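You operate a simulated robot arm through the tools that you are given. There is no shell and no other tool. Be economical: measure what you need, move in short steps, check, and stop when the job is done.

The job below is to be done with a simulated robot arm. You get a single attempt, and the scene is never put back.

## Task
Wet the felt mat, put the black and green trays on it, then run one empty stroke.
Fine: pump till the mat turns dark blue; both trays' blanks must stay damp and flat; other trays stay unmoved, dials stay or go to Off.

Only the result counts: the job must be done as asked and must still hold three seconds after the hand-in. Knocking over, shifting, dropping, spilling or breaking anything else fails it.

## Robot
A 6-joint arm with a two-finger gripper, on a carriage that runs on a rail from [-1.264, 0] to [1.076, 0] (x, y) and turns from -1.676 to 4.119 rad about z. Base frame: it is fixed where the carriage stands at the start and does not move with it; the origin is on the floor, on the carriage's upright axis, x ahead of it, y to its left, z up. Readings come in m, rad, newtons and seconds.
Its first joint turns from -2.897 to 2.897 rad. Places, roughly: nest four heat dial [-0.4, 1.9, 1.4]; nest one heat dial [-0.4, 1.1, 1.4]; nest three heat dial [-0.4, 1.7, 1.4]; nest two heat dial [-0.4, 1.4, 1.4]. Payload 5 kg.
Tool frame: the origin (TCP) lies between the finger pads and is the grasp point; the fingertips stand 0.03 m ahead of it; z points along the fingers, y is the line along which they close. Largest opening 0.176 m; the body of the gripper starts 0.153 m behind the TCP.
Orientation is that of the tool frame in the base frame, as [roll, pitch, yaw] about the fixed x, y, z axes, in that order (R = Rz(yaw) Ry(pitch) Rx(roll)). With the fingers straight down and closing along the base's y, the tool's x points along the base's -x, its y along +y and its z along -z.

## Interface
- The arm moves only by the tool jog_arm. Its argument "rows" is a list of rows, each a list of 7 numbers: the shift along the base's x, y, z in units of 300 mm (1.0 is 300 mm), then the turn, a rotation vector about the base's x, y, z in units of 180 degrees (1.0 is 180 degrees), then the opening, from 0 (shut) to 1 (fully open). In form: [[dx, dy, dz, wx, wy, wz, gripper], ...]. A call has 1 to 8 rows; each row is the pose to reach, as a shift and turn from the pose commanded when the call began. A call with a number of a shift or a turn outside -1 to 1 is refused whole. Rows are played at 5 a second. More than 0.05 m and 0.15 rad between two rows, or a gripper value outside its range, and nothing of the call is played. Where a pose cannot be reached the arm comes as near as it can. A force on the tool above 40 N (or 10 N above the force at the start of the call, whichever is more), or a blocked arm, ends the call early, and 0.2 s more pass. Each finger halts on what it meets, pressing with about 32 N; the grip force reading is that of the motor and also rises with nothing between the fingers. The clock runs only during rows and for 0.2 s after the last one: add rows that repeat a pose to give the fingers time. It gives the time, the measured TCP pose, the force on the tool (base axes), the opening and the grip force at its end, in the units of the frame above (readings bear some noise), with the torque about the TCP (base axes, N m) and any sound that the robot's microphone picked up.
- Cameras (640 x 400 px; columns grow to the right, rows downward): "scene" is now at [0.0513, 0.2134, 1.5723]; the picture's right is [0.06, -1.00, 0.00], its down [-0.84, -0.05, -0.54] and it looks along [0.54, 0.03, -0.84] (base axes); focal length 214 px, centre (320, 200). "wrist" rides on the gripper at [0.067, -0.009, -0.183] in the tool frame; the picture's right is [0.14, 0.99, 0.00], its down [-0.92, 0.13, -0.36] and it looks along [-0.36, 0.05, 0.93] (tool axes); focal length 251 px, centre (320, 200). There is no depth. A picture from a camera that has moved, and an enlarged one, comes with that camera's place and axes in the base frame and with its lens.
- grab_frame(camera): a new picture of that camera. It takes no simulated time.
- lift_body(by): slides the trunk up (or, below 0, down) by that many m; the arm and the scene camera ride with it, the base frame stays. It gives what a move gives, with no picture.
- drive_base(legs): drives the robot by 1 to 6 legs, each [ahead, left, turn to the left] in m, m and rad, along the robot's own axes; the way and the turn of a leg run together, so that a leg with both is an arc; at most 1.5 m and 3.142 rad a leg. The arm and the cameras ride along, it lands a little off, and it stops where it bumps. It keeps to its track: a leg is cut to what the track allows. It gives what a move gives.
- aim_head(pan, tilt): turns the head with the scene camera to pan (to the left, within 2.094 rad either way) and tilt (down, from -0.506 to 1.204), counted from straight ahead of the robot. It gives what a move gives.
- close_up(camera, box): a new picture of the part [left, top, right, bottom] of that camera's present view, enlarged. It takes no simulated time.
- job_done(): hands the job in; it is judged then, once.

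Go step by step. Nothing tells you exact positions but the pictures and the camera data: compare them with the known pose of the tool, close in by small moves and look again before you grip or let go. The budget is 120 turns and 82 pictures, counting those below and the enlarged ones. Unless the task says otherwise, let go and move clear before handing in, and close with one line.

The tools are called after "Call:" as a command line: name --pt "numbers of a row" for each row, then --argument value for the rest, lists and objects as JSON in quotes. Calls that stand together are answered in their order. jog_arm: Moves the arm, as the interface text tells. Its arguments: {"type":"object","properties":{"rows":{"type":"array"}},"required":["rows"]} The other tools are called the same way: lift_body (by) slides the trunk up or down; drive_base (legs) drives the base; aim_head (pan, tilt) turns the head that bears the scene camera; grab_frame (camera) takes a picture; close_up (camera, box) takes an enlarged picture of a part of a camera's view; job_done () hands the job in.

At the start:

```text
clock: 0.0
position: [-0.1003, 0.862, 1.0872]
orientation: [-3.033, 0.016, -3.139]
wrist_force: [-0.6, -0.8, 0.6]
torque: [0.0, 0.0, 0.01]
finger_gap: 0.176
gripper_force: 0.0
trunk travel left (down, up): [-0.15, 0.2]
robot x, y, heading: [-0.0006, -0.0012, -0.004]
head pan, tilt: [2.1, 1.201]
```

scene: 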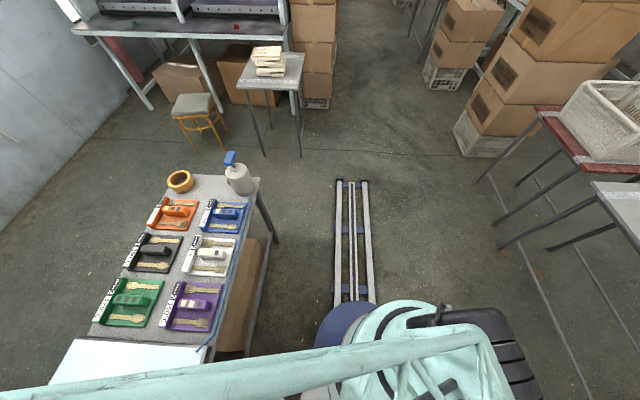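
wrist: 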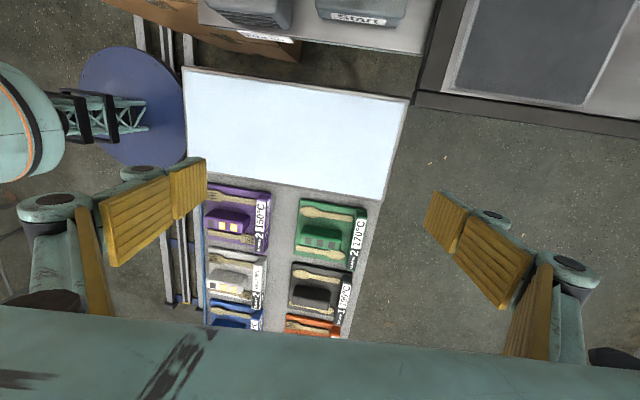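

The trays, a pale board and a pump bottle stand on a bench to the robot's left, with a START machine farther back. I'll look closer before moving anything.

Call:
close_up --camera "scene" --box '[80, 140, 280, 380]'

Call:
aim_head --pan 2.09 --tilt 0.5

Call:
grab_frame --camera "scene"

```text
1.67 times, centred on (180, 260) of scene
camera zoom: at [0.0513, 0.2134, 1.5723], right [0.06, -1.0, 0.0], down [-0.84, -0.05, -0.54], along [0.54, 0.03, -0.84], focal length 358 px, centre (553, 100)
```

zoom: 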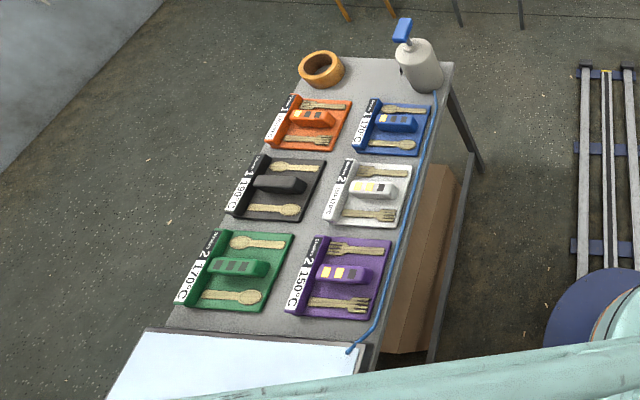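

```text
clock: 1.1
position: [-0.1007, 0.8619, 1.0854]
orientation: [-3.028, 0.016, -3.14]
wrist_force: [0.4, 0.0, 0.8]
torque: [0.05, -0.04, 0.0]
finger_gap: 0.176
gripper_force: 0.0
trunk travel left (down, up): [-0.15, 0.2]
robot x, y, heading: [-0.0017, -0.0003, 0.003]
head pan, tilt: [2.089, 0.499]
```

```text
78 pictures are left
camera scene: at [-0.0567, 0.2915, 1.613], right [0.91, 0.42, 0.0], down [0.2, -0.43, -0.88], along [-0.37, 0.8, -0.48], focal length 214 px, centre (320, 200)
```

scene: 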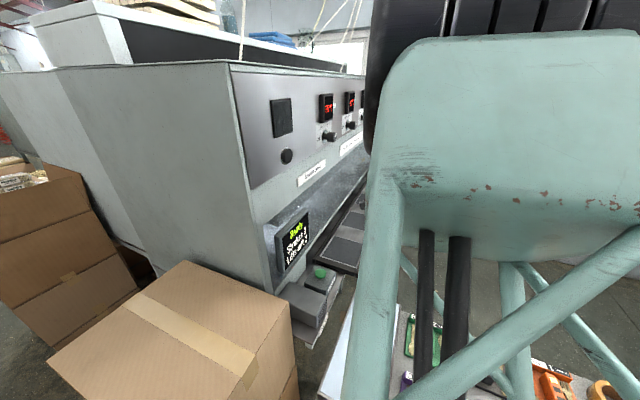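

A press with a screen, dials and a green button stands beyond a box. I'll zoom in on it.

Call:
close_up --camera "scene" --box '[250, 80, 390, 290]'

Call:
close_up --camera "scene" --box '[260, 200, 360, 290]'

```text
1.90 times, centred on (320, 185) of scene
camera zoom: at [-0.0567, 0.2915, 1.613], right [0.91, 0.42, 0.0], down [0.2, -0.43, -0.88], along [-0.37, 0.8, -0.48], focal length 408 px, centre (320, 229)
```

zoom: 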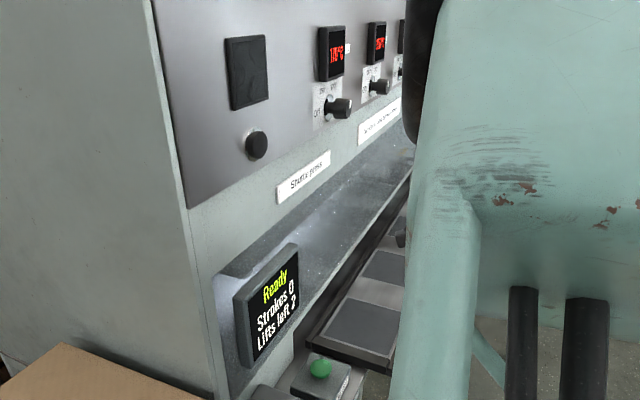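

```text
4.44 times, centred on (310, 245) of scene
camera zoom: at [-0.0567, 0.2915, 1.613], right [0.91, 0.42, 0.0], down [0.2, -0.43, -0.88], along [-0.37, 0.8, -0.48], focal length 953 px, centre (364, 0)
```

zoom: 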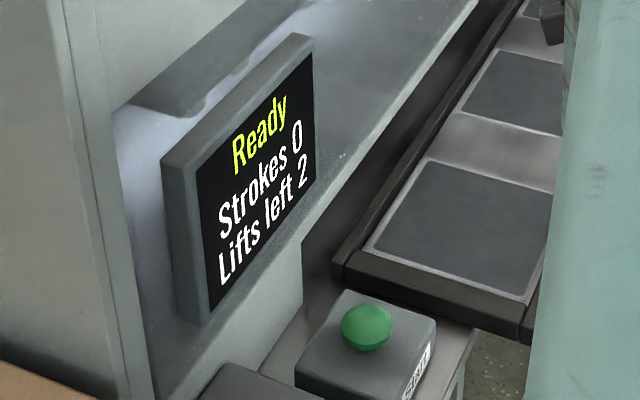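

The press screen reads Ready, Strokes 0, Lifts left 2. The arm hides the nests, so I'll raise the trunk and drive ahead to look back.

Call:
lift_body --by 0.2

Call:
drive_base --legs '[[0.7, 0, 0]]'

Call:
grab_frame --camera "scene"

Call:
grab_frame --camera "wrist"

```text
clock: 3.2
position: [-0.1006, 0.862, 1.2858]
orientation: [-3.027, 0.016, -3.14]
wrist_force: [-0.1, 0.9, -0.4]
torque: [0.0, 0.0, -0.02]
finger_gap: 0.1759
gripper_force: 0.1
trunk travel left (down, up): [-0.35, 0.0]
robot x, y, heading: [-0.0039, 0.0009, -0.001]
head pan, tilt: [2.089, 0.499]
```

```text
clock: 7.2
position: [0.561, 0.8611, 1.2857]
orientation: [-3.031, 0.018, -3.122]
wrist_force: [0.7, 0.2, -0.7]
torque: [0.01, 0.04, 0.02]
finger_gap: 0.1757
gripper_force: 0.0
trunk travel left (down, up): [-0.35, 0.0]
robot x, y, heading: [0.6788, 0.0012, 0.017]
head pan, tilt: [2.089, 0.499]
```

```text
75 pictures are left
camera scene: at [0.6087, 0.2868, 1.813], right [0.86, 0.51, 0.0], down [0.25, -0.41, -0.88], along [-0.45, 0.75, -0.48], focal length 214 px, centre (320, 200)
```

scene: 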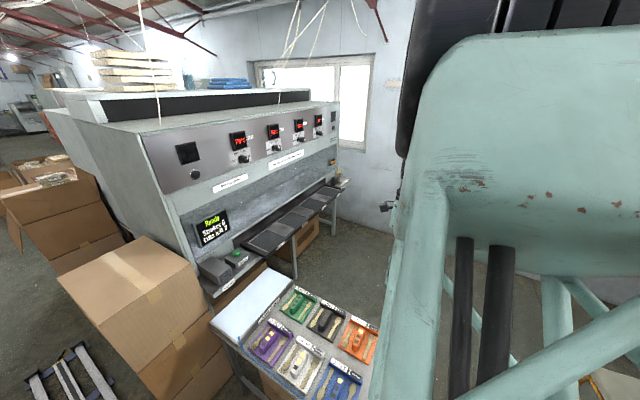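

```text
74 pictures are left
camera wrist: at [0.4914, 0.8701, 1.4672], right [-0.16, 0.98, -0.11], down [0.91, 0.19, 0.36], along [0.38, -0.05, -0.93], focal length 251 px, centre (320, 200)
```

wrist: 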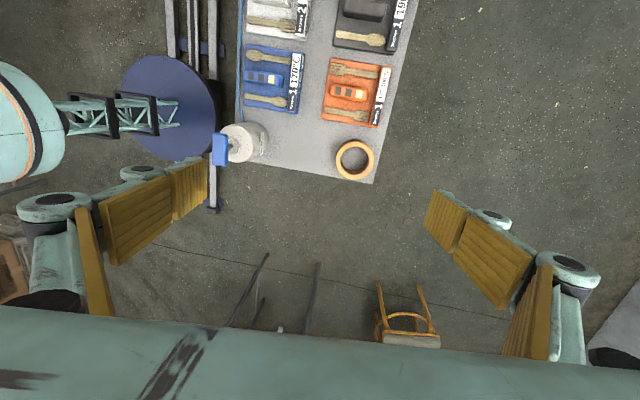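

Call:
close_up --camera "scene" --box '[160, 100, 360, 225]'

Call:
close_up --camera "scene" --box '[180, 180, 380, 305]'

Call:
close_up --camera "scene" --box '[210, 270, 400, 400]'

```text
3.20 times, centred on (260, 162) of scene
camera zoom: at [0.6087, 0.2868, 1.813], right [0.86, 0.51, 0.0], down [0.25, -0.41, -0.88], along [-0.45, 0.75, -0.48], focal length 686 px, centre (512, 320)
```

zoom: 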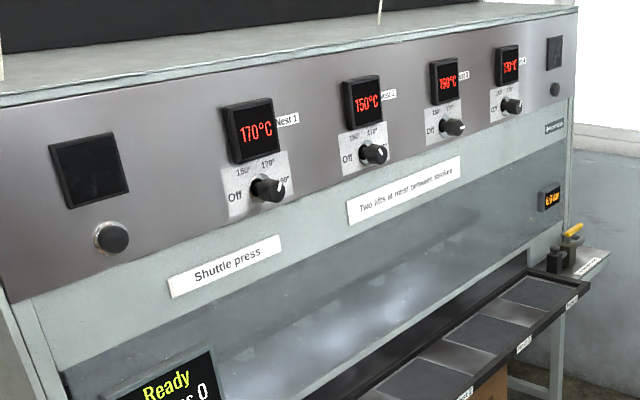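

```text
3.20 times, centred on (280, 242) of scene
camera zoom: at [0.6087, 0.2868, 1.813], right [0.86, 0.51, 0.0], down [0.25, -0.41, -0.88], along [-0.45, 0.75, -0.48], focal length 686 px, centre (448, 64)
```

zoom: 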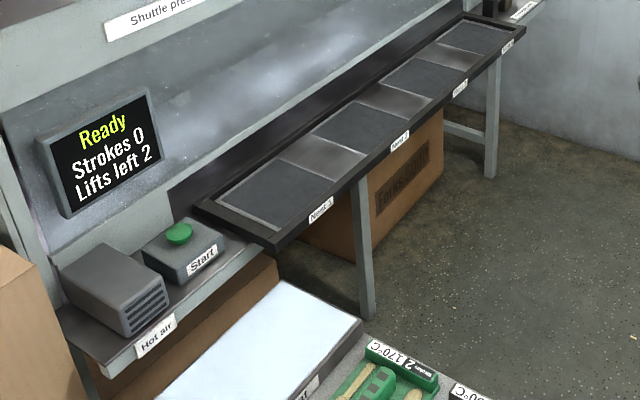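

```text
3.08 times, centred on (305, 335) of scene
camera zoom: at [0.6087, 0.2868, 1.813], right [0.86, 0.51, 0.0], down [0.25, -0.41, -0.88], along [-0.45, 0.75, -0.48], focal length 660 px, centre (366, -215)
```

zoom: 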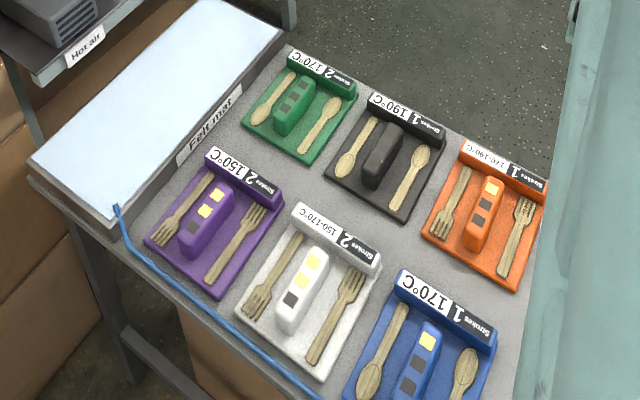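

The blue hose runs from the pump bottle to the felt mat. The trays have central handles, and the green Start button is at about (-0.32, 0.865, 0.92). I put the pump head near (0.64, 0.605, 0.925), so I'm moving above it with the fingers shut.

Call:
jog_arm --pt "0.033 -0.106 -0.06 0.005 0 0 0.5" --pt "0.066 -0.212 -0.12 0.01 0 0 0" --pt "0.1 -0.318 -0.18 0.015 0 0 0" --pt "0.133 -0.424 -0.24 0.02 0 0 0" --pt "0.166 -0.53 -0.3 0.025 0 0 0" --pt "0.2 -0.636 -0.36 0.03 0 0 0" --pt "0.233 -0.742 -0.42 0.035 0 0 0" --pt "0.266 -0.848 -0.48 0.035 0 0 0"

Call:
aim_head --pan 1.5 --tilt 0.95

Call:
grab_frame --camera "scene"

Call:
grab_frame --camera "wrist"

```text
clock: 8.4
position: [0.6133, 0.6675, 1.0931]
orientation: [-2.962, 0.037, -3.115]
wrist_force: [-0.9, 1.2, -1.4]
torque: [-0.16, -0.09, -0.01]
finger_gap: 0.0
gripper_force: 24.3
trunk travel left (down, up): [-0.35, 0.0]
robot x, y, heading: [0.6761, 0.0021, 0.022]
head pan, tilt: [2.089, 0.499]
stopped in row 6: the arm was blocked; the commanded pose is now the measured one
```

```text
clock: 9.4
position: [0.616, 0.6682, 1.095]
orientation: [-2.964, 0.038, -3.114]
wrist_force: [0.7, -0.4, -1.0]
torque: [-0.01, -0.02, 0.02]
finger_gap: 0.0
gripper_force: 32.4
trunk travel left (down, up): [-0.35, 0.0]
robot x, y, heading: [0.6761, -0.0012, 0.022]
head pan, tilt: [1.499, 0.949]
```

```text
70 pictures are left
camera scene: at [0.6553, 0.2817, 1.7755], right [1.0, 0.0, 0.0], down [0.0, -0.81, -0.58], along [0.0, 0.58, -0.81], focal length 214 px, centre (320, 200)
```

scene: 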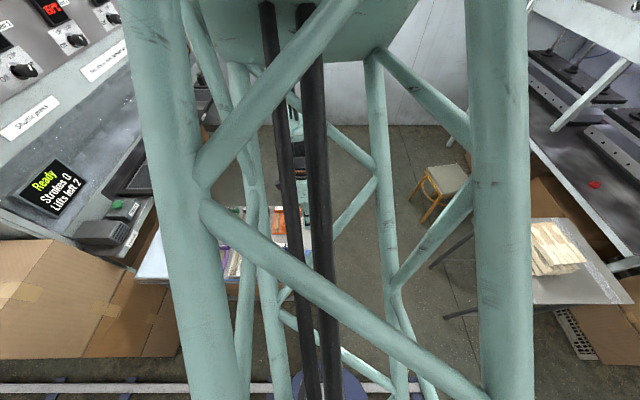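

```text
69 pictures are left
camera wrist: at [0.5413, 0.6895, 1.2737], right [-0.16, 0.97, -0.18], down [0.91, 0.21, 0.37], along [0.4, -0.11, -0.91], focal length 251 px, centre (320, 200)
```

wrist: 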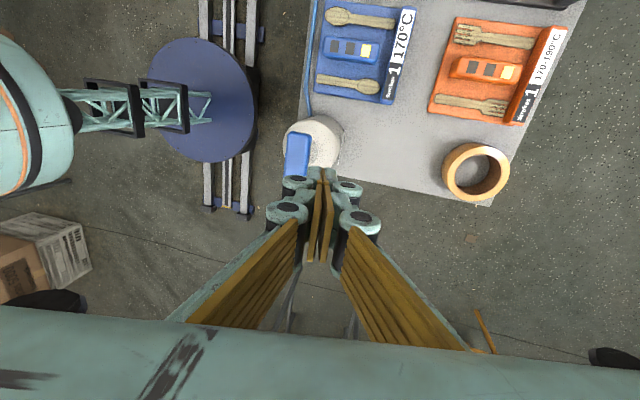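

The arm is folded too tightly this close in. I'll drive the base back for more reach and then straighten the tool.

Call:
drive_base --legs '[[-0.45, 0, 0]]'

Call:
jog_arm --pt "0.1 0.05 0.05 0 0 0 0" --pt "0.25 0.05 0.05 0 0 0 0" --pt "0.4 0.05 0.05 0 0 0 0" --pt "0.55 0.05 0.05 -0.01 0 0 0" --pt "0.7 0.05 0.05 -0.02 0 0 0" --pt "0.85 0.03 0.05 -0.03 0 0 0" --pt "1 0.0 0.05 -0.05 0 0 0"

```text
clock: 12.2
position: [0.1642, 0.668, 1.0942]
orientation: [-2.962, 0.037, -3.123]
wrist_force: [-0.6, -1.0, -0.7]
torque: [0.02, 0.0, 0.01]
finger_gap: 0.0
gripper_force: 32.2
trunk travel left (down, up): [-0.35, 0.0]
robot x, y, heading: [0.2253, 0.0001, 0.014]
head pan, tilt: [1.499, 0.949]
```

```text
clock: 13.8
position: [0.4659, 0.6678, 1.1107]
orientation: [-2.805, 0.032, -3.118]
wrist_force: [1.4, -0.4, 0.1]
torque: [0.03, 0.12, -0.03]
finger_gap: 0.0001
gripper_force: 31.8
trunk travel left (down, up): [-0.35, 0.0]
robot x, y, heading: [0.2258, -0.0007, 0.014]
head pan, tilt: [1.499, 0.949]
```

Call:
jog_arm --pt "0.13 -0.05 0 0.027 0 0 0" --pt "0.27 -0.1 0 0.055 0 0 0" --pt "0.4 -0.16 0 0.08 0 0 0" --pt "0.53 -0.2 0 0.107 0 0 0"

Call:
grab_frame --camera "scene"

Call:
grab_frame --camera "wrist"

```text
clock: 14.8
position: [0.6271, 0.6088, 1.113]
orientation: [3.138, 0.04, -3.129]
wrist_force: [1.4, -0.8, 0.0]
torque: [0.07, 0.11, 0.0]
finger_gap: 0.0
gripper_force: 31.5
trunk travel left (down, up): [-0.35, 0.0]
robot x, y, heading: [0.2243, 0.0005, 0.012]
head pan, tilt: [1.499, 0.949]
```

```text
68 pictures are left
camera scene: at [0.2069, 0.2812, 1.7756], right [1.0, -0.06, 0.0], down [-0.05, -0.81, -0.58], along [0.03, 0.58, -0.81], focal length 214 px, centre (320, 200)
```

scene: 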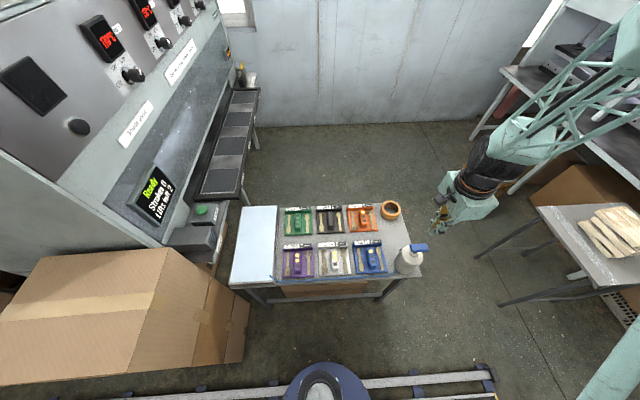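

```text
67 pictures are left
camera wrist: at [0.5531, 0.5985, 1.293], right [-0.15, 0.99, 0.0], down [0.91, 0.14, 0.4], along [0.39, 0.06, -0.92], focal length 251 px, centre (320, 200)
```

wrist: 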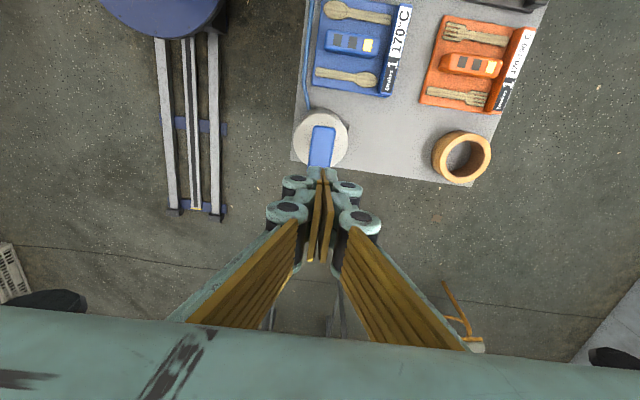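

Here's a finer fix on the pump head.

Call:
close_up --camera "scene" --box '[370, 180, 470, 290]'

Call:
close_up --camera "wrist" --box '[270, 90, 370, 190]'

```text
3.64 times, centred on (420, 235) of scene
camera zoom: at [0.2069, 0.2812, 1.7756], right [1.0, -0.06, 0.0], down [-0.05, -0.81, -0.58], along [0.03, 0.58, -0.81], focal length 780 px, centre (-44, 73)
```

zoom: 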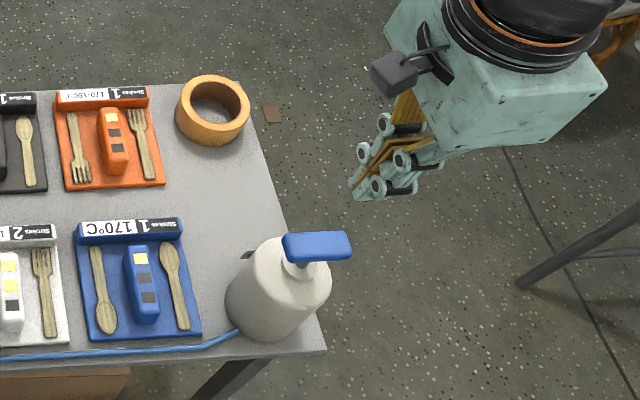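

```text
4.00 times, centred on (320, 140) of wrist
camera zoom: at [0.5531, 0.5985, 1.293], right [-0.15, 0.99, 0.0], down [0.91, 0.14, 0.4], along [0.39, 0.06, -0.92], focal length 1006 px, centre (320, 440)
```

zoom: 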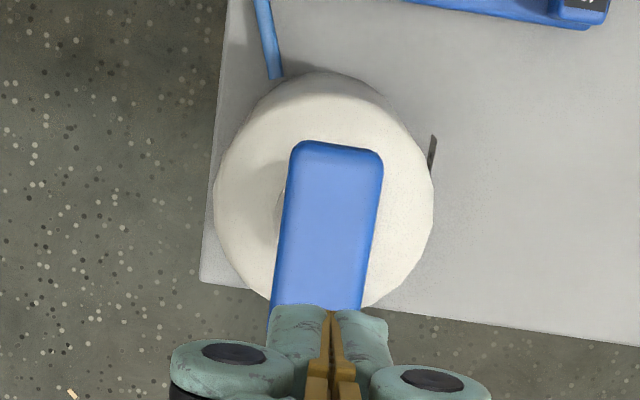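

The pump head's stem is near (0.605, 0.609), with its top at about z 0.96. I'll descend to just above it.

Call:
jog_arm --pt "-0.067 0 -0.08 0 0 0 0" --pt "-0.067 0 -0.2 0 0 0 0" --pt "-0.067 0 -0.3 0 0 0 0"

Call:
close_up --camera "scene" --box '[370, 180, 470, 290]'

Call:
close_up --camera "wrist" --box '[270, 90, 370, 190]'

```text
clock: 15.6
position: [0.6046, 0.6085, 1.019]
orientation: [3.139, 0.038, -3.13]
wrist_force: [1.7, -0.1, 0.4]
torque: [-0.01, 0.02, -0.01]
finger_gap: 0.0002
gripper_force: 32.3
trunk travel left (down, up): [-0.35, 0.0]
robot x, y, heading: [0.2237, 0.0012, 0.014]
head pan, tilt: [1.499, 0.949]
```

```text
3.64 times, centred on (420, 235) of scene
camera zoom: at [0.2067, 0.2816, 1.7754], right [1.0, -0.06, 0.0], down [-0.05, -0.81, -0.58], along [0.03, 0.58, -0.81], focal length 780 px, centre (-44, 73)
```

zoom: 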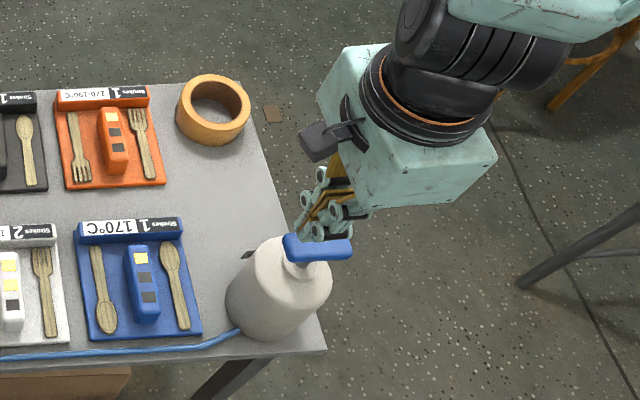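

```text
4.00 times, centred on (320, 140) of wrist
camera zoom: at [0.5315, 0.5973, 1.1989], right [-0.15, 0.99, 0.0], down [0.91, 0.14, 0.4], along [0.39, 0.06, -0.92], focal length 1006 px, centre (320, 440)
```

zoom: 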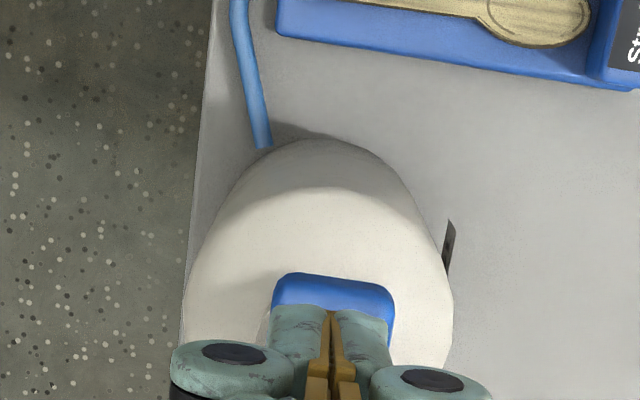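

The head's near edge is at x≈0.594 and its top at z≈0.945. I'll press down in small steps.

Call:
jog_arm --pt "0.02 0.007 -0.06 0 0 0 0" --pt "0.02 0.007 -0.12 0 0 0 0" --pt "0.02 0.007 -0.16 0 0 0 0" --pt "0.02 0.007 -0.19 0 0 0 0" --pt "0.02 0.007 -0.21 0 0 0 0" --pt "0.02 0.007 -0.23 0 0 0 0"

Call:
close_up --camera "scene" --box '[370, 180, 470, 290]'

```text
clock: 17.0
position: [0.608, 0.6101, 0.96]
orientation: [3.134, 0.042, -3.127]
wrist_force: [-4.8, -9.0, 33.6]
torque: [-0.27, 0.64, 0.16]
finger_gap: 0.006
gripper_force: 45.2
trunk travel left (down, up): [-0.35, 0.0]
robot x, y, heading: [0.2214, -0.0004, 0.015]
head pan, tilt: [1.499, 0.949]
stopped in row 6: the force on the tool passed its limit at 49 N (the readings are from after the stop); the commanded pose is now the measured one
```

```text
3.64 times, centred on (420, 235) of scene
camera zoom: at [0.205, 0.2795, 1.7761], right [1.0, -0.06, 0.0], down [-0.05, -0.81, -0.58], along [0.03, 0.58, -0.81], focal length 780 px, centre (-44, 73)
```

zoom: 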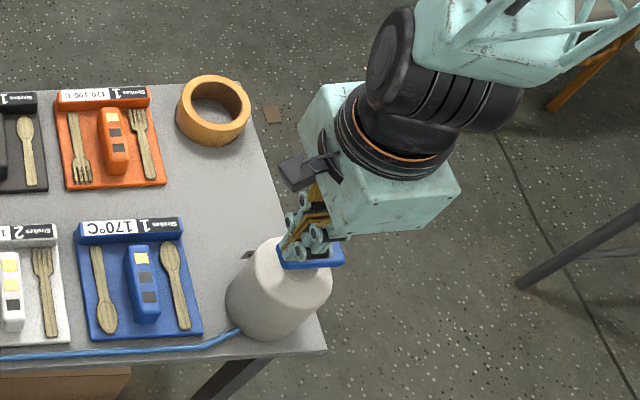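

The head went down to its stop. I'll raise and look at the head and mat.

Call:
jog_arm --pt "0 0 0.05 0 0 0 0" --pt "0 0 0.1 0 0 0 0" --pt "0 0 0.13 0 0 0 0" --pt "0 0 0.13 0 0 0 0"

Call:
grab_frame --camera "scene"

```text
clock: 18.0
position: [0.6099, 0.6106, 0.9979]
orientation: [3.135, 0.042, -3.129]
wrist_force: [0.4, -0.2, 0.6]
torque: [0.04, -0.02, 0.0]
finger_gap: 0.0
gripper_force: 44.8
trunk travel left (down, up): [-0.35, 0.0]
robot x, y, heading: [0.2229, 0.0001, 0.012]
head pan, tilt: [1.499, 0.949]
```

```text
61 pictures are left
camera scene: at [0.2061, 0.2811, 1.7755], right [1.0, -0.06, 0.0], down [-0.05, -0.81, -0.58], along [0.03, 0.58, -0.81], focal length 214 px, centre (320, 200)
```

scene: 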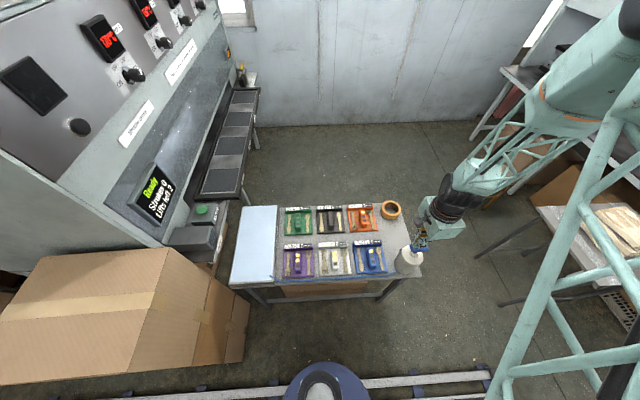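

The mat looks a shade deeper already. I'll continue with several strokes per call.

Call:
jog_arm --pt "0 0 -0.06 0 0 0 0" --pt "0 0 -0.115 0 0 0 0" --pt "0 0 -0.115 0 0 0 0" --pt "0 0 0 0 0 0 0" --pt "0 0 0 0 0 0 0" --pt "0 0 -0.06 0 0 0 0" --pt "0 0 -0.115 0 0 0 0" --pt "0 0 0 0 0 0 0"

Call:
close_up --camera "scene" --box '[210, 180, 440, 300]'

```text
clock: 19.8
position: [0.6102, 0.6127, 0.9976]
orientation: [3.137, 0.04, -3.128]
wrist_force: [0.6, -0.3, -0.1]
torque: [-0.06, 0.03, 0.05]
finger_gap: 0.0001
gripper_force: 44.3
trunk travel left (down, up): [-0.35, 0.0]
robot x, y, heading: [0.2227, 0.0004, 0.013]
head pan, tilt: [1.499, 0.949]
```

```text
2.78 times, centred on (325, 240) of scene
camera zoom: at [0.2063, 0.2821, 1.7755], right [1.0, -0.06, 0.0], down [-0.05, -0.81, -0.58], along [0.03, 0.58, -0.81], focal length 597 px, centre (306, 89)
```

zoom: 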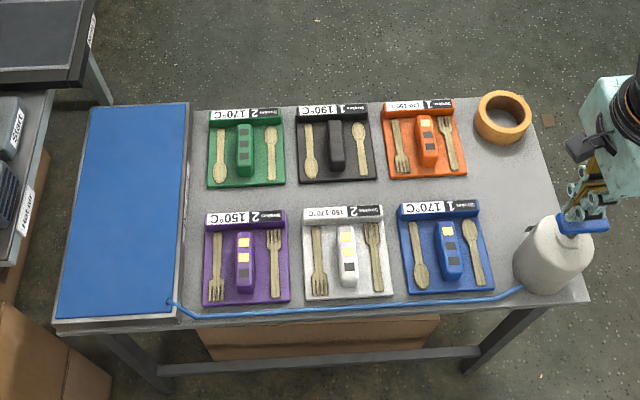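

The mat is medium blue now. One more stroke will show whether it gets darker.

Call:
jog_arm --pt "0 0 -0.06 0 0 0 0" --pt "0 0 -0.115 0 0 0 0" --pt "0 0 -0.115 0 0 0 0" --pt "0 0 0 0 0 0 0" --pt "0 0 0 0 0 0 0"

Call:
close_up --camera "scene" --box '[210, 180, 440, 300]'

```text
clock: 21.0
position: [0.607, 0.61, 0.9953]
orientation: [3.137, 0.042, -3.129]
wrist_force: [-0.2, -0.4, 2.5]
torque: [0.16, -0.03, 0.01]
finger_gap: 0.0002
gripper_force: 45.1
trunk travel left (down, up): [-0.35, 0.0]
robot x, y, heading: [0.2225, -0.0003, 0.015]
head pan, tilt: [1.499, 0.949]
```

```text
2.78 times, centred on (325, 240) of scene
camera zoom: at [0.2058, 0.2801, 1.7756], right [1.0, -0.06, 0.0], down [-0.05, -0.81, -0.58], along [0.03, 0.58, -0.81], focal length 597 px, centre (306, 89)
```

zoom: 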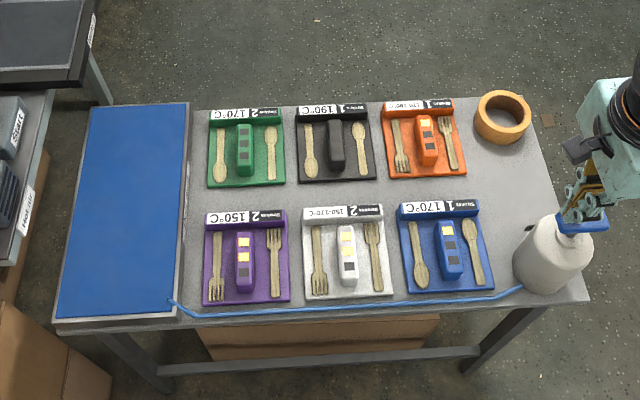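

It's slightly darker. Another two strokes should tell me whether it saturates.

Call:
jog_arm --pt "0 0 -0.06 0 0 0 0" --pt "0 0 -0.11 0 0 0 0" --pt "0 0 -0.11 0 0 0 0" --pt "0 0 0.01 0 0 0 0" --pt "0 0 0.01 0 0 0 0" --pt "0 0 -0.06 0 0 0 0" --pt "0 0 -0.11 0 0 0 0" --pt "0 0 0.01 0 0 0 0"

Call:
close_up --camera "scene" --box '[210, 180, 440, 300]'

```text
clock: 22.8
position: [0.6094, 0.6107, 0.999]
orientation: [3.138, 0.042, -3.129]
wrist_force: [-0.7, 0.9, 0.1]
torque: [-0.03, -0.01, -0.02]
finger_gap: 0.0003
gripper_force: 44.9
trunk travel left (down, up): [-0.35, 0.0]
robot x, y, heading: [0.222, -0.0005, 0.012]
head pan, tilt: [1.499, 0.949]
```

```text
2.78 times, centred on (325, 240) of scene
camera zoom: at [0.2063, 0.2819, 1.7756], right [1.0, -0.06, 0.0], down [-0.05, -0.81, -0.58], along [0.03, 0.58, -0.81], focal length 597 px, centre (306, 89)
```

zoom: 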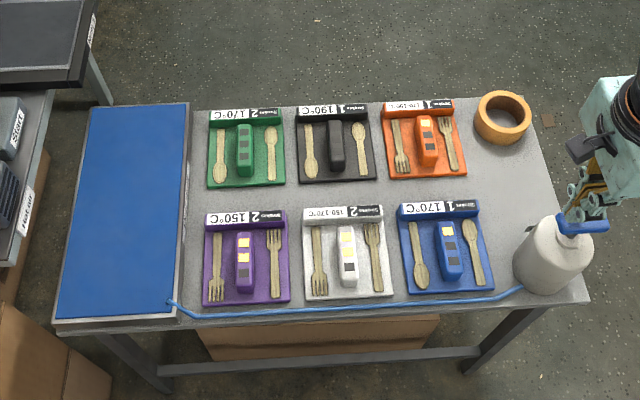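

The colour no longer changes between strokes, so the mat is saturated dark blue. Next I raise the arm, drive back to x≈0 and turn the gripper 90° for the tray handles.

Call:
jog_arm --pt "0 0 0.15 0 0 0 0" --pt "0 0 0.3 0 0 0 0" --pt "0 0 0.45 0 0 0 0"

Call:
drive_base --legs '[[-0.2, 0, 0]]'

Call:
jog_arm --pt "-0.1 0.08 0 0 0 0.045 0.22" --pt "-0.2 0.17 0 0 0 0.09 0.22" --pt "-0.3 0.25 0 0 0 0.135 0.22" --pt "-0.4 0.33 0 0 0 0.18 0.22" --pt "-0.5 0.41 0 0 0 0.225 0.22" --pt "-0.6 0.5 0 0 0 0.27 0.22" --pt "-0.7 0.58 0 0 0 0.315 0.22" --pt "-0.8 0.66 0 0 0 0.36 0.22"

```text
clock: 23.6
position: [0.6085, 0.6118, 1.1319]
orientation: [3.137, 0.043, -3.13]
wrist_force: [0.5, -0.8, -0.2]
torque: [-0.05, -0.04, -0.02]
finger_gap: 0.0
gripper_force: 45.2
trunk travel left (down, up): [-0.35, 0.0]
robot x, y, heading: [0.2223, 0.0018, 0.017]
head pan, tilt: [1.499, 0.949]
```

```text
clock: 25.2
position: [0.4102, 0.6109, 1.132]
orientation: [3.136, 0.042, -3.132]
wrist_force: [0.6, 0.5, 0.0]
torque: [0.03, -0.09, -0.01]
finger_gap: 0.0
gripper_force: 45.0
trunk travel left (down, up): [-0.35, 0.0]
robot x, y, heading: [0.0214, -0.0047, 0.011]
head pan, tilt: [1.499, 0.949]
```

```text
clock: 27.0
position: [0.1695, 0.8087, 1.1329]
orientation: [3.136, 0.042, -2.001]
wrist_force: [-0.1, 0.1, -0.1]
torque: [-0.01, -0.05, 0.0]
finger_gap: 0.0387
gripper_force: 0.0
trunk travel left (down, up): [-0.35, 0.0]
robot x, y, heading: [0.0194, 0.0016, 0.008]
head pan, tilt: [1.499, 0.949]
```

Call:
jog_arm --pt "-0.05 0.07 -0.1 -0.003 0 0.035 0.22" --pt "-0.1 0.14 -0.2 -0.006 0 0.07 0.22" --pt "-0.15 0.21 -0.3 -0.01 0 0.105 0.22" --pt "-0.2 0.28 -0.4 -0.013 0 0.137 0.22"

Call:
grab_frame --camera "wrist"

Call:
grab_frame --camera "scene"

```text
clock: 28.0
position: [0.1101, 0.8937, 1.0134]
orientation: [-3.138, 0.003, -1.57]
wrist_force: [0.1, -0.2, 0.1]
torque: [0.02, -0.02, 0.05]
finger_gap: 0.0387
gripper_force: 0.0
trunk travel left (down, up): [-0.35, 0.0]
robot x, y, heading: [0.0197, -0.0041, 0.011]
head pan, tilt: [1.499, 0.949]
```

```text
57 pictures are left
camera wrist: at [0.1207, 0.8272, 1.1964], right [-0.99, -0.14, 0.0], down [-0.13, 0.92, 0.36], along [-0.05, 0.36, -0.93], focal length 251 px, centre (320, 200)
```

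wrist: 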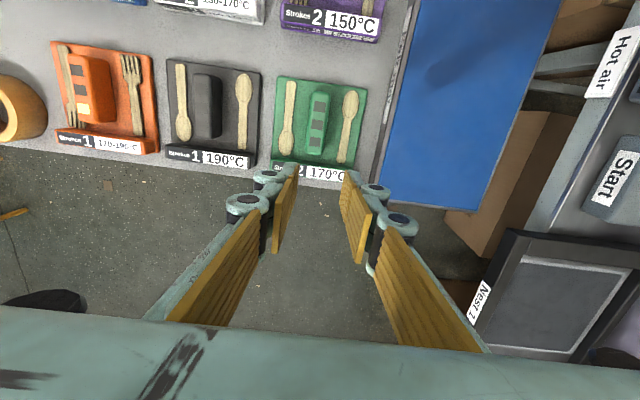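

```text
56 pictures are left
camera scene: at [0.0052, 0.2813, 1.7753], right [1.0, -0.06, 0.0], down [-0.05, -0.81, -0.58], along [0.04, 0.58, -0.81], focal length 214 px, centre (320, 200)
```

scene: 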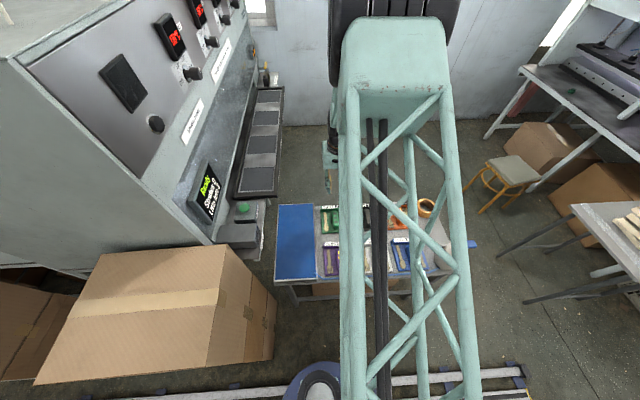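

Call:
close_up --camera "wrist" --box '[240, 60, 400, 190]'

```text
3.08 times, centred on (320, 125) of wrist
camera zoom: at [0.1207, 0.8272, 1.1964], right [-0.99, -0.14, 0.0], down [-0.13, 0.92, 0.36], along [-0.05, 0.36, -0.93], focal length 774 px, centre (320, 431)
```

zoom: 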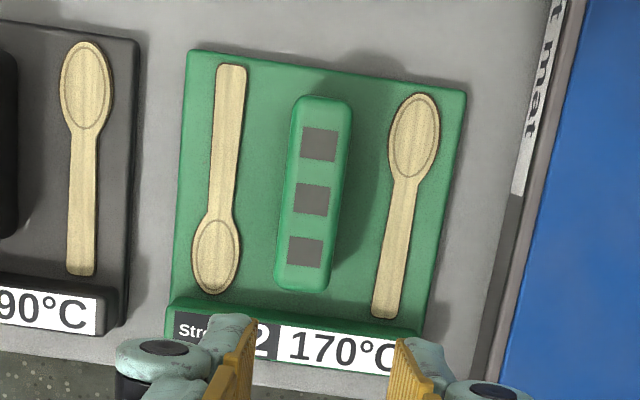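

The green handle's top is centred near (0.121, 0.857), at z≈0.76–0.79. I'll descend partway and look again.

Call:
jog_arm --pt "0.02 -0.06 -0.13 0 0 0 0.25" --pt "0.037 -0.123 -0.26 0 0 0 0.25" --pt "0.037 -0.123 -0.39 0 0 0 0.25" --pt "0.037 -0.123 -0.48 0 0 0 0.25"

Call:
grab_frame --camera "wrist"

Call:
close_up --camera "scene" --box '[270, 130, 400, 290]'

```text
clock: 29.0
position: [0.1211, 0.855, 0.8673]
orientation: [-3.138, 0.003, -1.572]
wrist_force: [0.7, 0.0, -0.5]
torque: [-0.04, 0.0, -0.01]
finger_gap: 0.0439
gripper_force: 0.0
trunk travel left (down, up): [-0.35, 0.0]
robot x, y, heading: [0.0247, -0.0006, 0.008]
head pan, tilt: [1.499, 0.949]
```

```text
54 pictures are left
camera wrist: at [0.1299, 0.7872, 1.0504], right [-0.99, -0.14, 0.0], down [-0.13, 0.92, 0.36], along [-0.05, 0.36, -0.93], focal length 251 px, centre (320, 200)
```

wrist: 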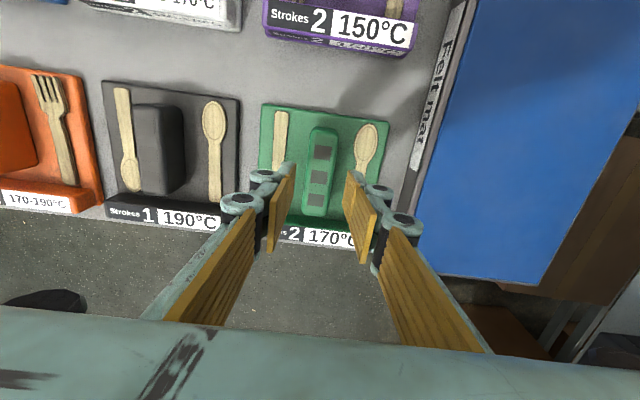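

```text
2.50 times, centred on (335, 210) of scene
camera zoom: at [0.0052, 0.2815, 1.7754], right [1.0, -0.06, 0.0], down [-0.05, -0.81, -0.58], along [0.04, 0.58, -0.81], focal length 536 px, centre (282, 175)
```

zoom: 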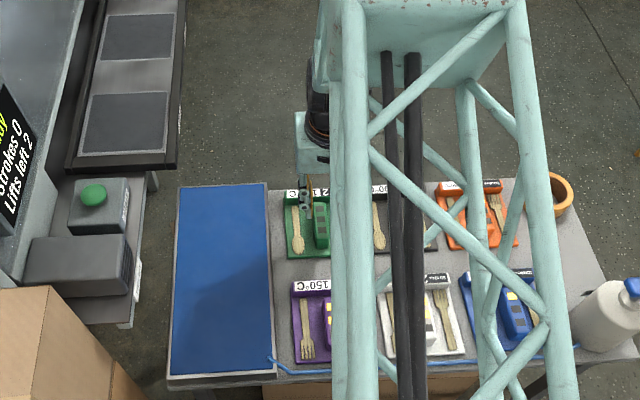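

The handle top is at z≈0.78 and the blanks at ≈0.736. I'll lower to TCP z≈0.783, which puts the fingertips above the blanks.

Call:
jog_arm --pt "0 0.015 -0.1 0 0 0 0.25" --pt "0 0.015 -0.18 0 0 0 0.25"

Call:
close_up --camera "wrist" --box '[220, 100, 420, 240]'

```text
clock: 29.6
position: [0.1176, 0.8598, 0.8127]
orientation: [-3.139, 0.001, -1.572]
wrist_force: [0.5, 0.7, 0.3]
torque: [-0.15, 0.0, 0.0]
finger_gap: 0.0442
gripper_force: 0.1
trunk travel left (down, up): [-0.35, 0.0]
robot x, y, heading: [0.024, 0.0001, 0.014]
head pan, tilt: [1.499, 0.949]
```

```text
2.86 times, centred on (320, 170) of wrist
camera zoom: at [0.1279, 0.7933, 0.9958], right [-0.99, -0.14, 0.0], down [-0.13, 0.92, 0.36], along [-0.05, 0.36, -0.93], focal length 718 px, centre (320, 286)
```

zoom: 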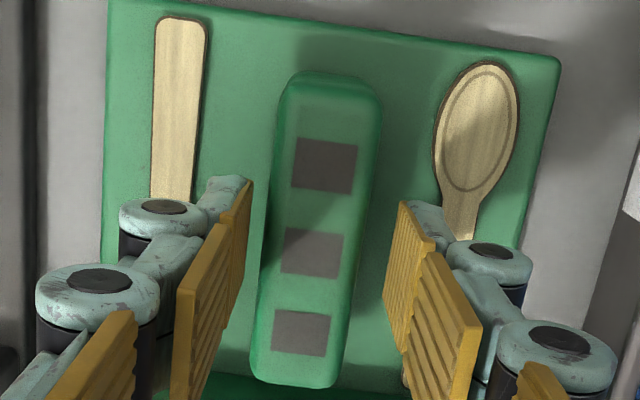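

It's well centred. I'll go down and close.

Call:
jog_arm --pt "0.003 0 -0.05 0 0 0 0.25" --pt "0.003 0 -0.1 0 0 0 0.25" --pt "0.003 0 -0.1 0 0 0 0.1" --pt "0.003 0 -0.1 0 0 0 0.1" --pt "0.003 0 -0.1 0 0 0 0.1"

Call:
close_up --camera "wrist" --box '[220, 100, 420, 240]'

```text
clock: 30.8
position: [0.1204, 0.8607, 0.7835]
orientation: [-3.139, 0.004, -1.57]
wrist_force: [0.0, -0.1, 0.3]
torque: [-0.02, 0.0, -0.01]
finger_gap: 0.0294
gripper_force: 31.8
trunk travel left (down, up): [-0.35, 0.0]
robot x, y, heading: [0.0193, 0.0002, 0.007]
head pan, tilt: [1.499, 0.949]
```

```text
2.86 times, centred on (320, 170) of wrist
camera zoom: at [0.1291, 0.7941, 0.9659], right [-0.99, -0.14, 0.0], down [-0.13, 0.92, 0.36], along [-0.05, 0.36, -0.93], focal length 718 px, centre (320, 286)
```

zoom: 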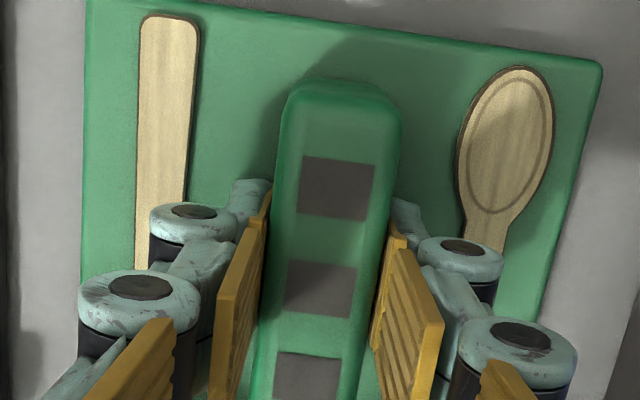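

The gripper holds the handle (gap 0.029). I'll tighten, lift straight up, and check that the blanks ride flat.

Call:
jog_arm --pt "0 0 0 0 0 0 0" --pt "0 0 0.05 0 0 0 0" --pt "0 0 0.12 0 0 0 0" --pt "0 0 0.2 0 0 0 0" --pt "0 0 0.28 0 0 0 0" --pt "0 0 0.33 0 0 0 0"

Call:
close_up --camera "scene" --box '[190, 130, 400, 290]'

```text
clock: 32.2
position: [0.1214, 0.8598, 0.882]
orientation: [-3.138, 0.002, -1.572]
wrist_force: [-0.1, 0.2, -3.1]
torque: [-0.01, 0.02, 0.04]
finger_gap: 0.0293
gripper_force: 32.2
trunk travel left (down, up): [-0.35, 0.0]
robot x, y, heading: [0.0225, 0.0031, 0.012]
head pan, tilt: [1.499, 0.949]
```

```text
2.50 times, centred on (295, 210) of scene
camera zoom: at [0.0052, 0.2814, 1.7755], right [1.0, -0.06, 0.0], down [-0.05, -0.81, -0.58], along [0.04, 0.58, -0.81], focal length 536 px, centre (382, 175)
```

zoom: 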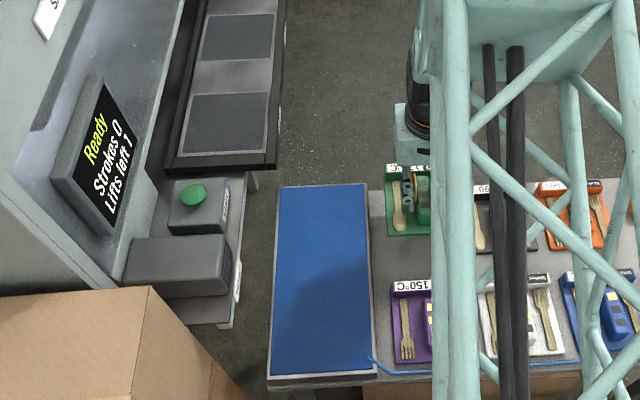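

Lifts left now reads 1 and the green tray is level. I'll carry it in -x over the mat.

Call:
jog_arm --pt "-0.1 0 0 0 0 0 0" --pt "-0.22 0 0 0 0 0 0" --pt "-0.34 0 0 0 0 0 0" --pt "-0.46 0 0 0 0 0 0" --pt "-0.58 0.01 0 0 0 0 0" --pt "-0.69 0.01 0 0 0 0 0" --pt "-0.69 0.01 -0.1 0 0 0 0"

Call:
grab_frame --camera "wrist"

Call:
close_up --camera "scene" --box '[190, 130, 400, 290]'

```text
clock: 33.8
position: [-0.0848, 0.8624, 0.8522]
orientation: [-3.139, 0.004, -1.572]
wrist_force: [-0.8, -0.3, -1.9]
torque: [0.0, -0.06, 0.0]
finger_gap: 0.0295
gripper_force: 31.8
trunk travel left (down, up): [-0.35, 0.0]
robot x, y, heading: [0.0203, 0.0027, 0.009]
head pan, tilt: [1.499, 0.949]
```

```text
49 pictures are left
camera wrist: at [-0.0765, 0.7967, 1.0336], right [-0.99, -0.14, 0.0], down [-0.13, 0.92, 0.36], along [-0.05, 0.36, -0.93], focal length 251 px, centre (320, 200)
```

wrist: 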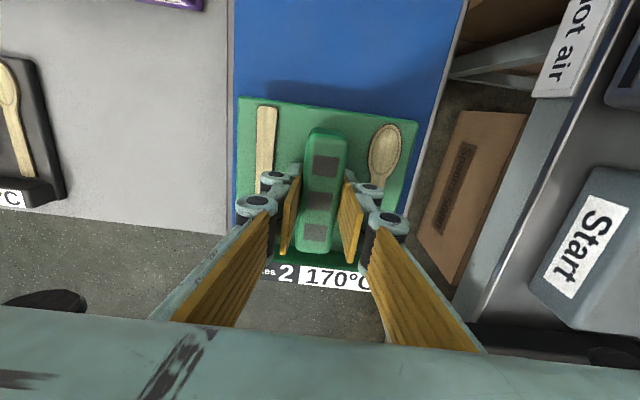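

```text
2.50 times, centred on (295, 210) of scene
camera zoom: at [0.005, 0.2806, 1.7754], right [1.0, -0.06, 0.0], down [-0.05, -0.81, -0.58], along [0.04, 0.58, -0.81], focal length 536 px, centre (382, 175)
```

zoom: 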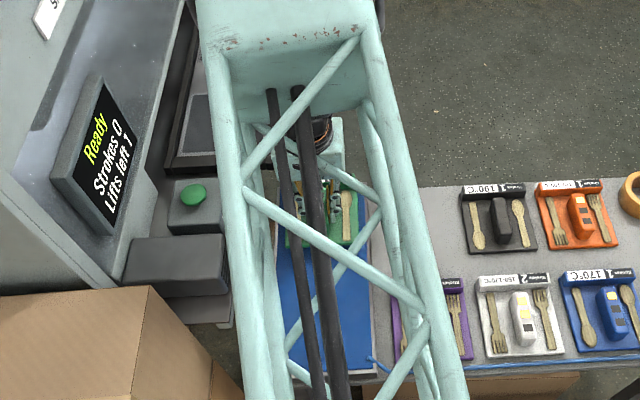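

The tray is centred over the mat. I'll nudge it slightly toward the robot and descend in steps to feel for contact.

Call:
jog_arm --pt "-0.01 -0.015 -0.03 0 0 0 0" --pt "-0.02 -0.03 -0.06 0 0 0 0" --pt "-0.02 -0.03 -0.09 0 0 0 0"

Call:
close_up --camera "wrist" --box '[200, 60, 480, 235]'

```text
clock: 34.6
position: [-0.0923, 0.8535, 0.8272]
orientation: [-3.138, 0.002, -1.572]
wrist_force: [-0.1, -3.9, 15.7]
torque: [-0.32, -0.03, 0.0]
finger_gap: 0.0295
gripper_force: 31.5
trunk travel left (down, up): [-0.35, 0.0]
robot x, y, heading: [0.0221, 0.0004, 0.01]
head pan, tilt: [1.499, 0.949]
```

```text
2.29 times, centred on (340, 148) of wrist
camera zoom: at [-0.0824, 0.7869, 1.0101], right [-0.99, -0.14, 0.0], down [-0.13, 0.92, 0.37], along [-0.05, 0.36, -0.93], focal length 575 px, centre (274, 320)
```

zoom: 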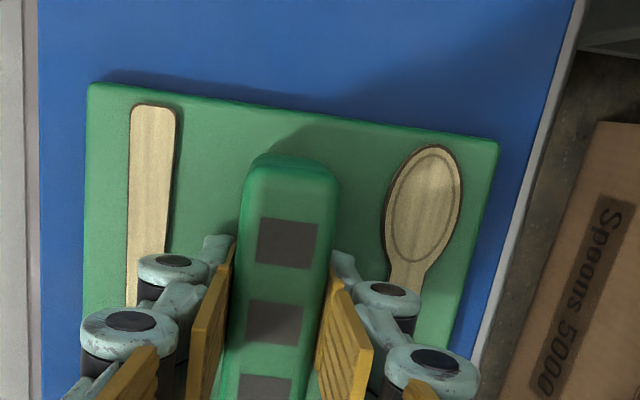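

The force reading shows the tray resting on the raised mat. I'll relieve the pressure, open, and rise.

Call:
jog_arm --pt "0 0 0.007 0 0 0 0.1" --pt "0 0 0.007 0 0 0 0.25" --pt "0 0 0.007 0 0 0 0.25" --pt "0 0 0.1 0 0 0 0.25" --pt "0 0 0.25 0 0 0 0.25" --pt "0 0 0.4 0 0 0 0.25"

Call:
grab_frame --camera "wrist"

```text
clock: 36.0
position: [-0.0877, 0.854, 0.9469]
orientation: [-3.138, 0.002, -1.57]
wrist_force: [0.3, -0.4, -0.1]
torque: [0.04, -0.03, -0.01]
finger_gap: 0.0442
gripper_force: 0.2
trunk travel left (down, up): [-0.35, 0.0]
robot x, y, heading: [0.0187, -0.0001, 0.006]
head pan, tilt: [1.499, 0.949]
```

```text
46 pictures are left
camera wrist: at [-0.0797, 0.7868, 1.1287], right [-0.99, -0.14, 0.0], down [-0.13, 0.92, 0.36], along [-0.05, 0.36, -0.93], focal length 251 px, centre (320, 200)
```

wrist: 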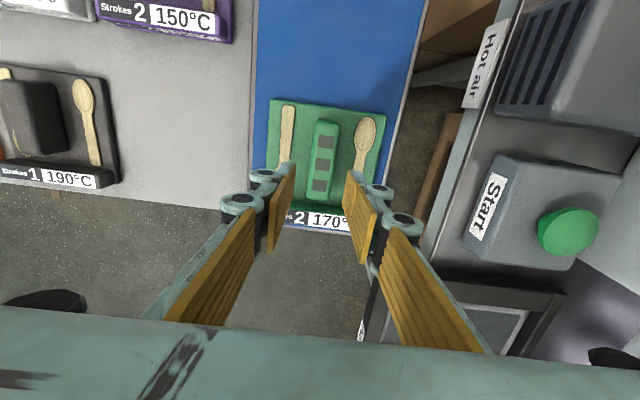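

The green tray sits on the mat with margin all round and its blanks flat. Next I go over the black tray's handle, near (0.293, 0.858).

Call:
jog_arm --pt "0.15 0 0 0 0 0 0.25" --pt "0.3 0 0 0 0 0 0.25" --pt "0.45 0 0 0 0 0 0.25" --pt "0.6 0 0 0 0 0 0.25" --pt "0.75 0 0 0 0 0 0.25" --pt "0.9 0.01 0 0 0 0 0.25" --pt "1 0.015 0 0 0 0 0.25"

Call:
jog_arm --pt "0.14 0 0 0 0 0 0.25" --pt "0.27 0 0 0 0 0 0.25" --pt "0.27 0 -0.13 0 0 0 0.25" --pt "0.27 0 -0.26 0 0 0 0.25"

Call:
grab_frame --camera "wrist"

```text
clock: 37.6
position: [0.2067, 0.8591, 0.9459]
orientation: [-3.14, 0.002, -1.571]
wrist_force: [0.3, 0.7, 0.2]
torque: [0.0, 0.15, -0.01]
finger_gap: 0.0443
gripper_force: 0.0
trunk travel left (down, up): [-0.35, 0.0]
robot x, y, heading: [0.0229, -0.0014, 0.01]
head pan, tilt: [1.499, 0.949]
```

```text
clock: 38.6
position: [0.2914, 0.8551, 0.8659]
orientation: [-3.139, 0.002, -1.571]
wrist_force: [-0.8, 1.3, -0.1]
torque: [-0.12, -0.04, 0.0]
finger_gap: 0.0437
gripper_force: 0.0
trunk travel left (down, up): [-0.35, 0.0]
robot x, y, heading: [0.0188, 0.0018, 0.014]
head pan, tilt: [1.499, 0.949]
```

```text
45 pictures are left
camera wrist: at [0.2998, 0.7886, 1.0487], right [-0.99, -0.14, 0.0], down [-0.13, 0.92, 0.36], along [-0.05, 0.36, -0.93], focal length 251 px, centre (320, 200)
```

wrist: 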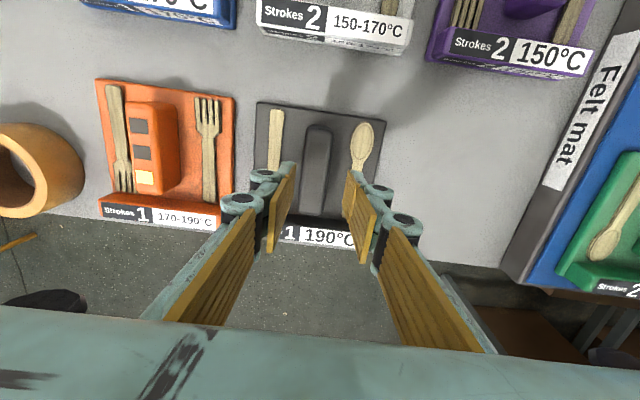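

Call:
jog_arm --pt "0.012 0.01 -0.1 0 0 0 0.25" --pt "0.012 0.01 -0.18 0 0 0 0.25"

Call:
close_up --camera "wrist" --box '[220, 100, 420, 240]'

```text
clock: 39.2
position: [0.2935, 0.8601, 0.8114]
orientation: [-3.138, -0.002, -1.571]
wrist_force: [-0.1, 0.1, -1.5]
torque: [-0.16, 0.01, -0.02]
finger_gap: 0.0439
gripper_force: 0.0
trunk travel left (down, up): [-0.35, 0.0]
robot x, y, heading: [0.0214, 0.0003, 0.012]
head pan, tilt: [1.499, 0.949]
```

```text
2.86 times, centred on (320, 170) of wrist
camera zoom: at [0.3038, 0.7935, 0.9944], right [-0.99, -0.14, 0.0], down [-0.13, 0.92, 0.36], along [-0.05, 0.36, -0.93], focal length 718 px, centre (320, 286)
```

zoom: 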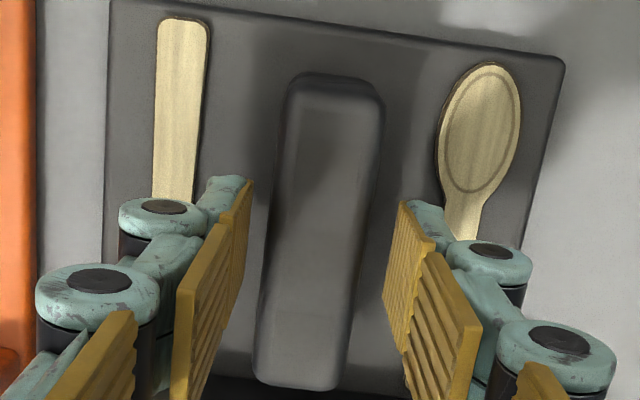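

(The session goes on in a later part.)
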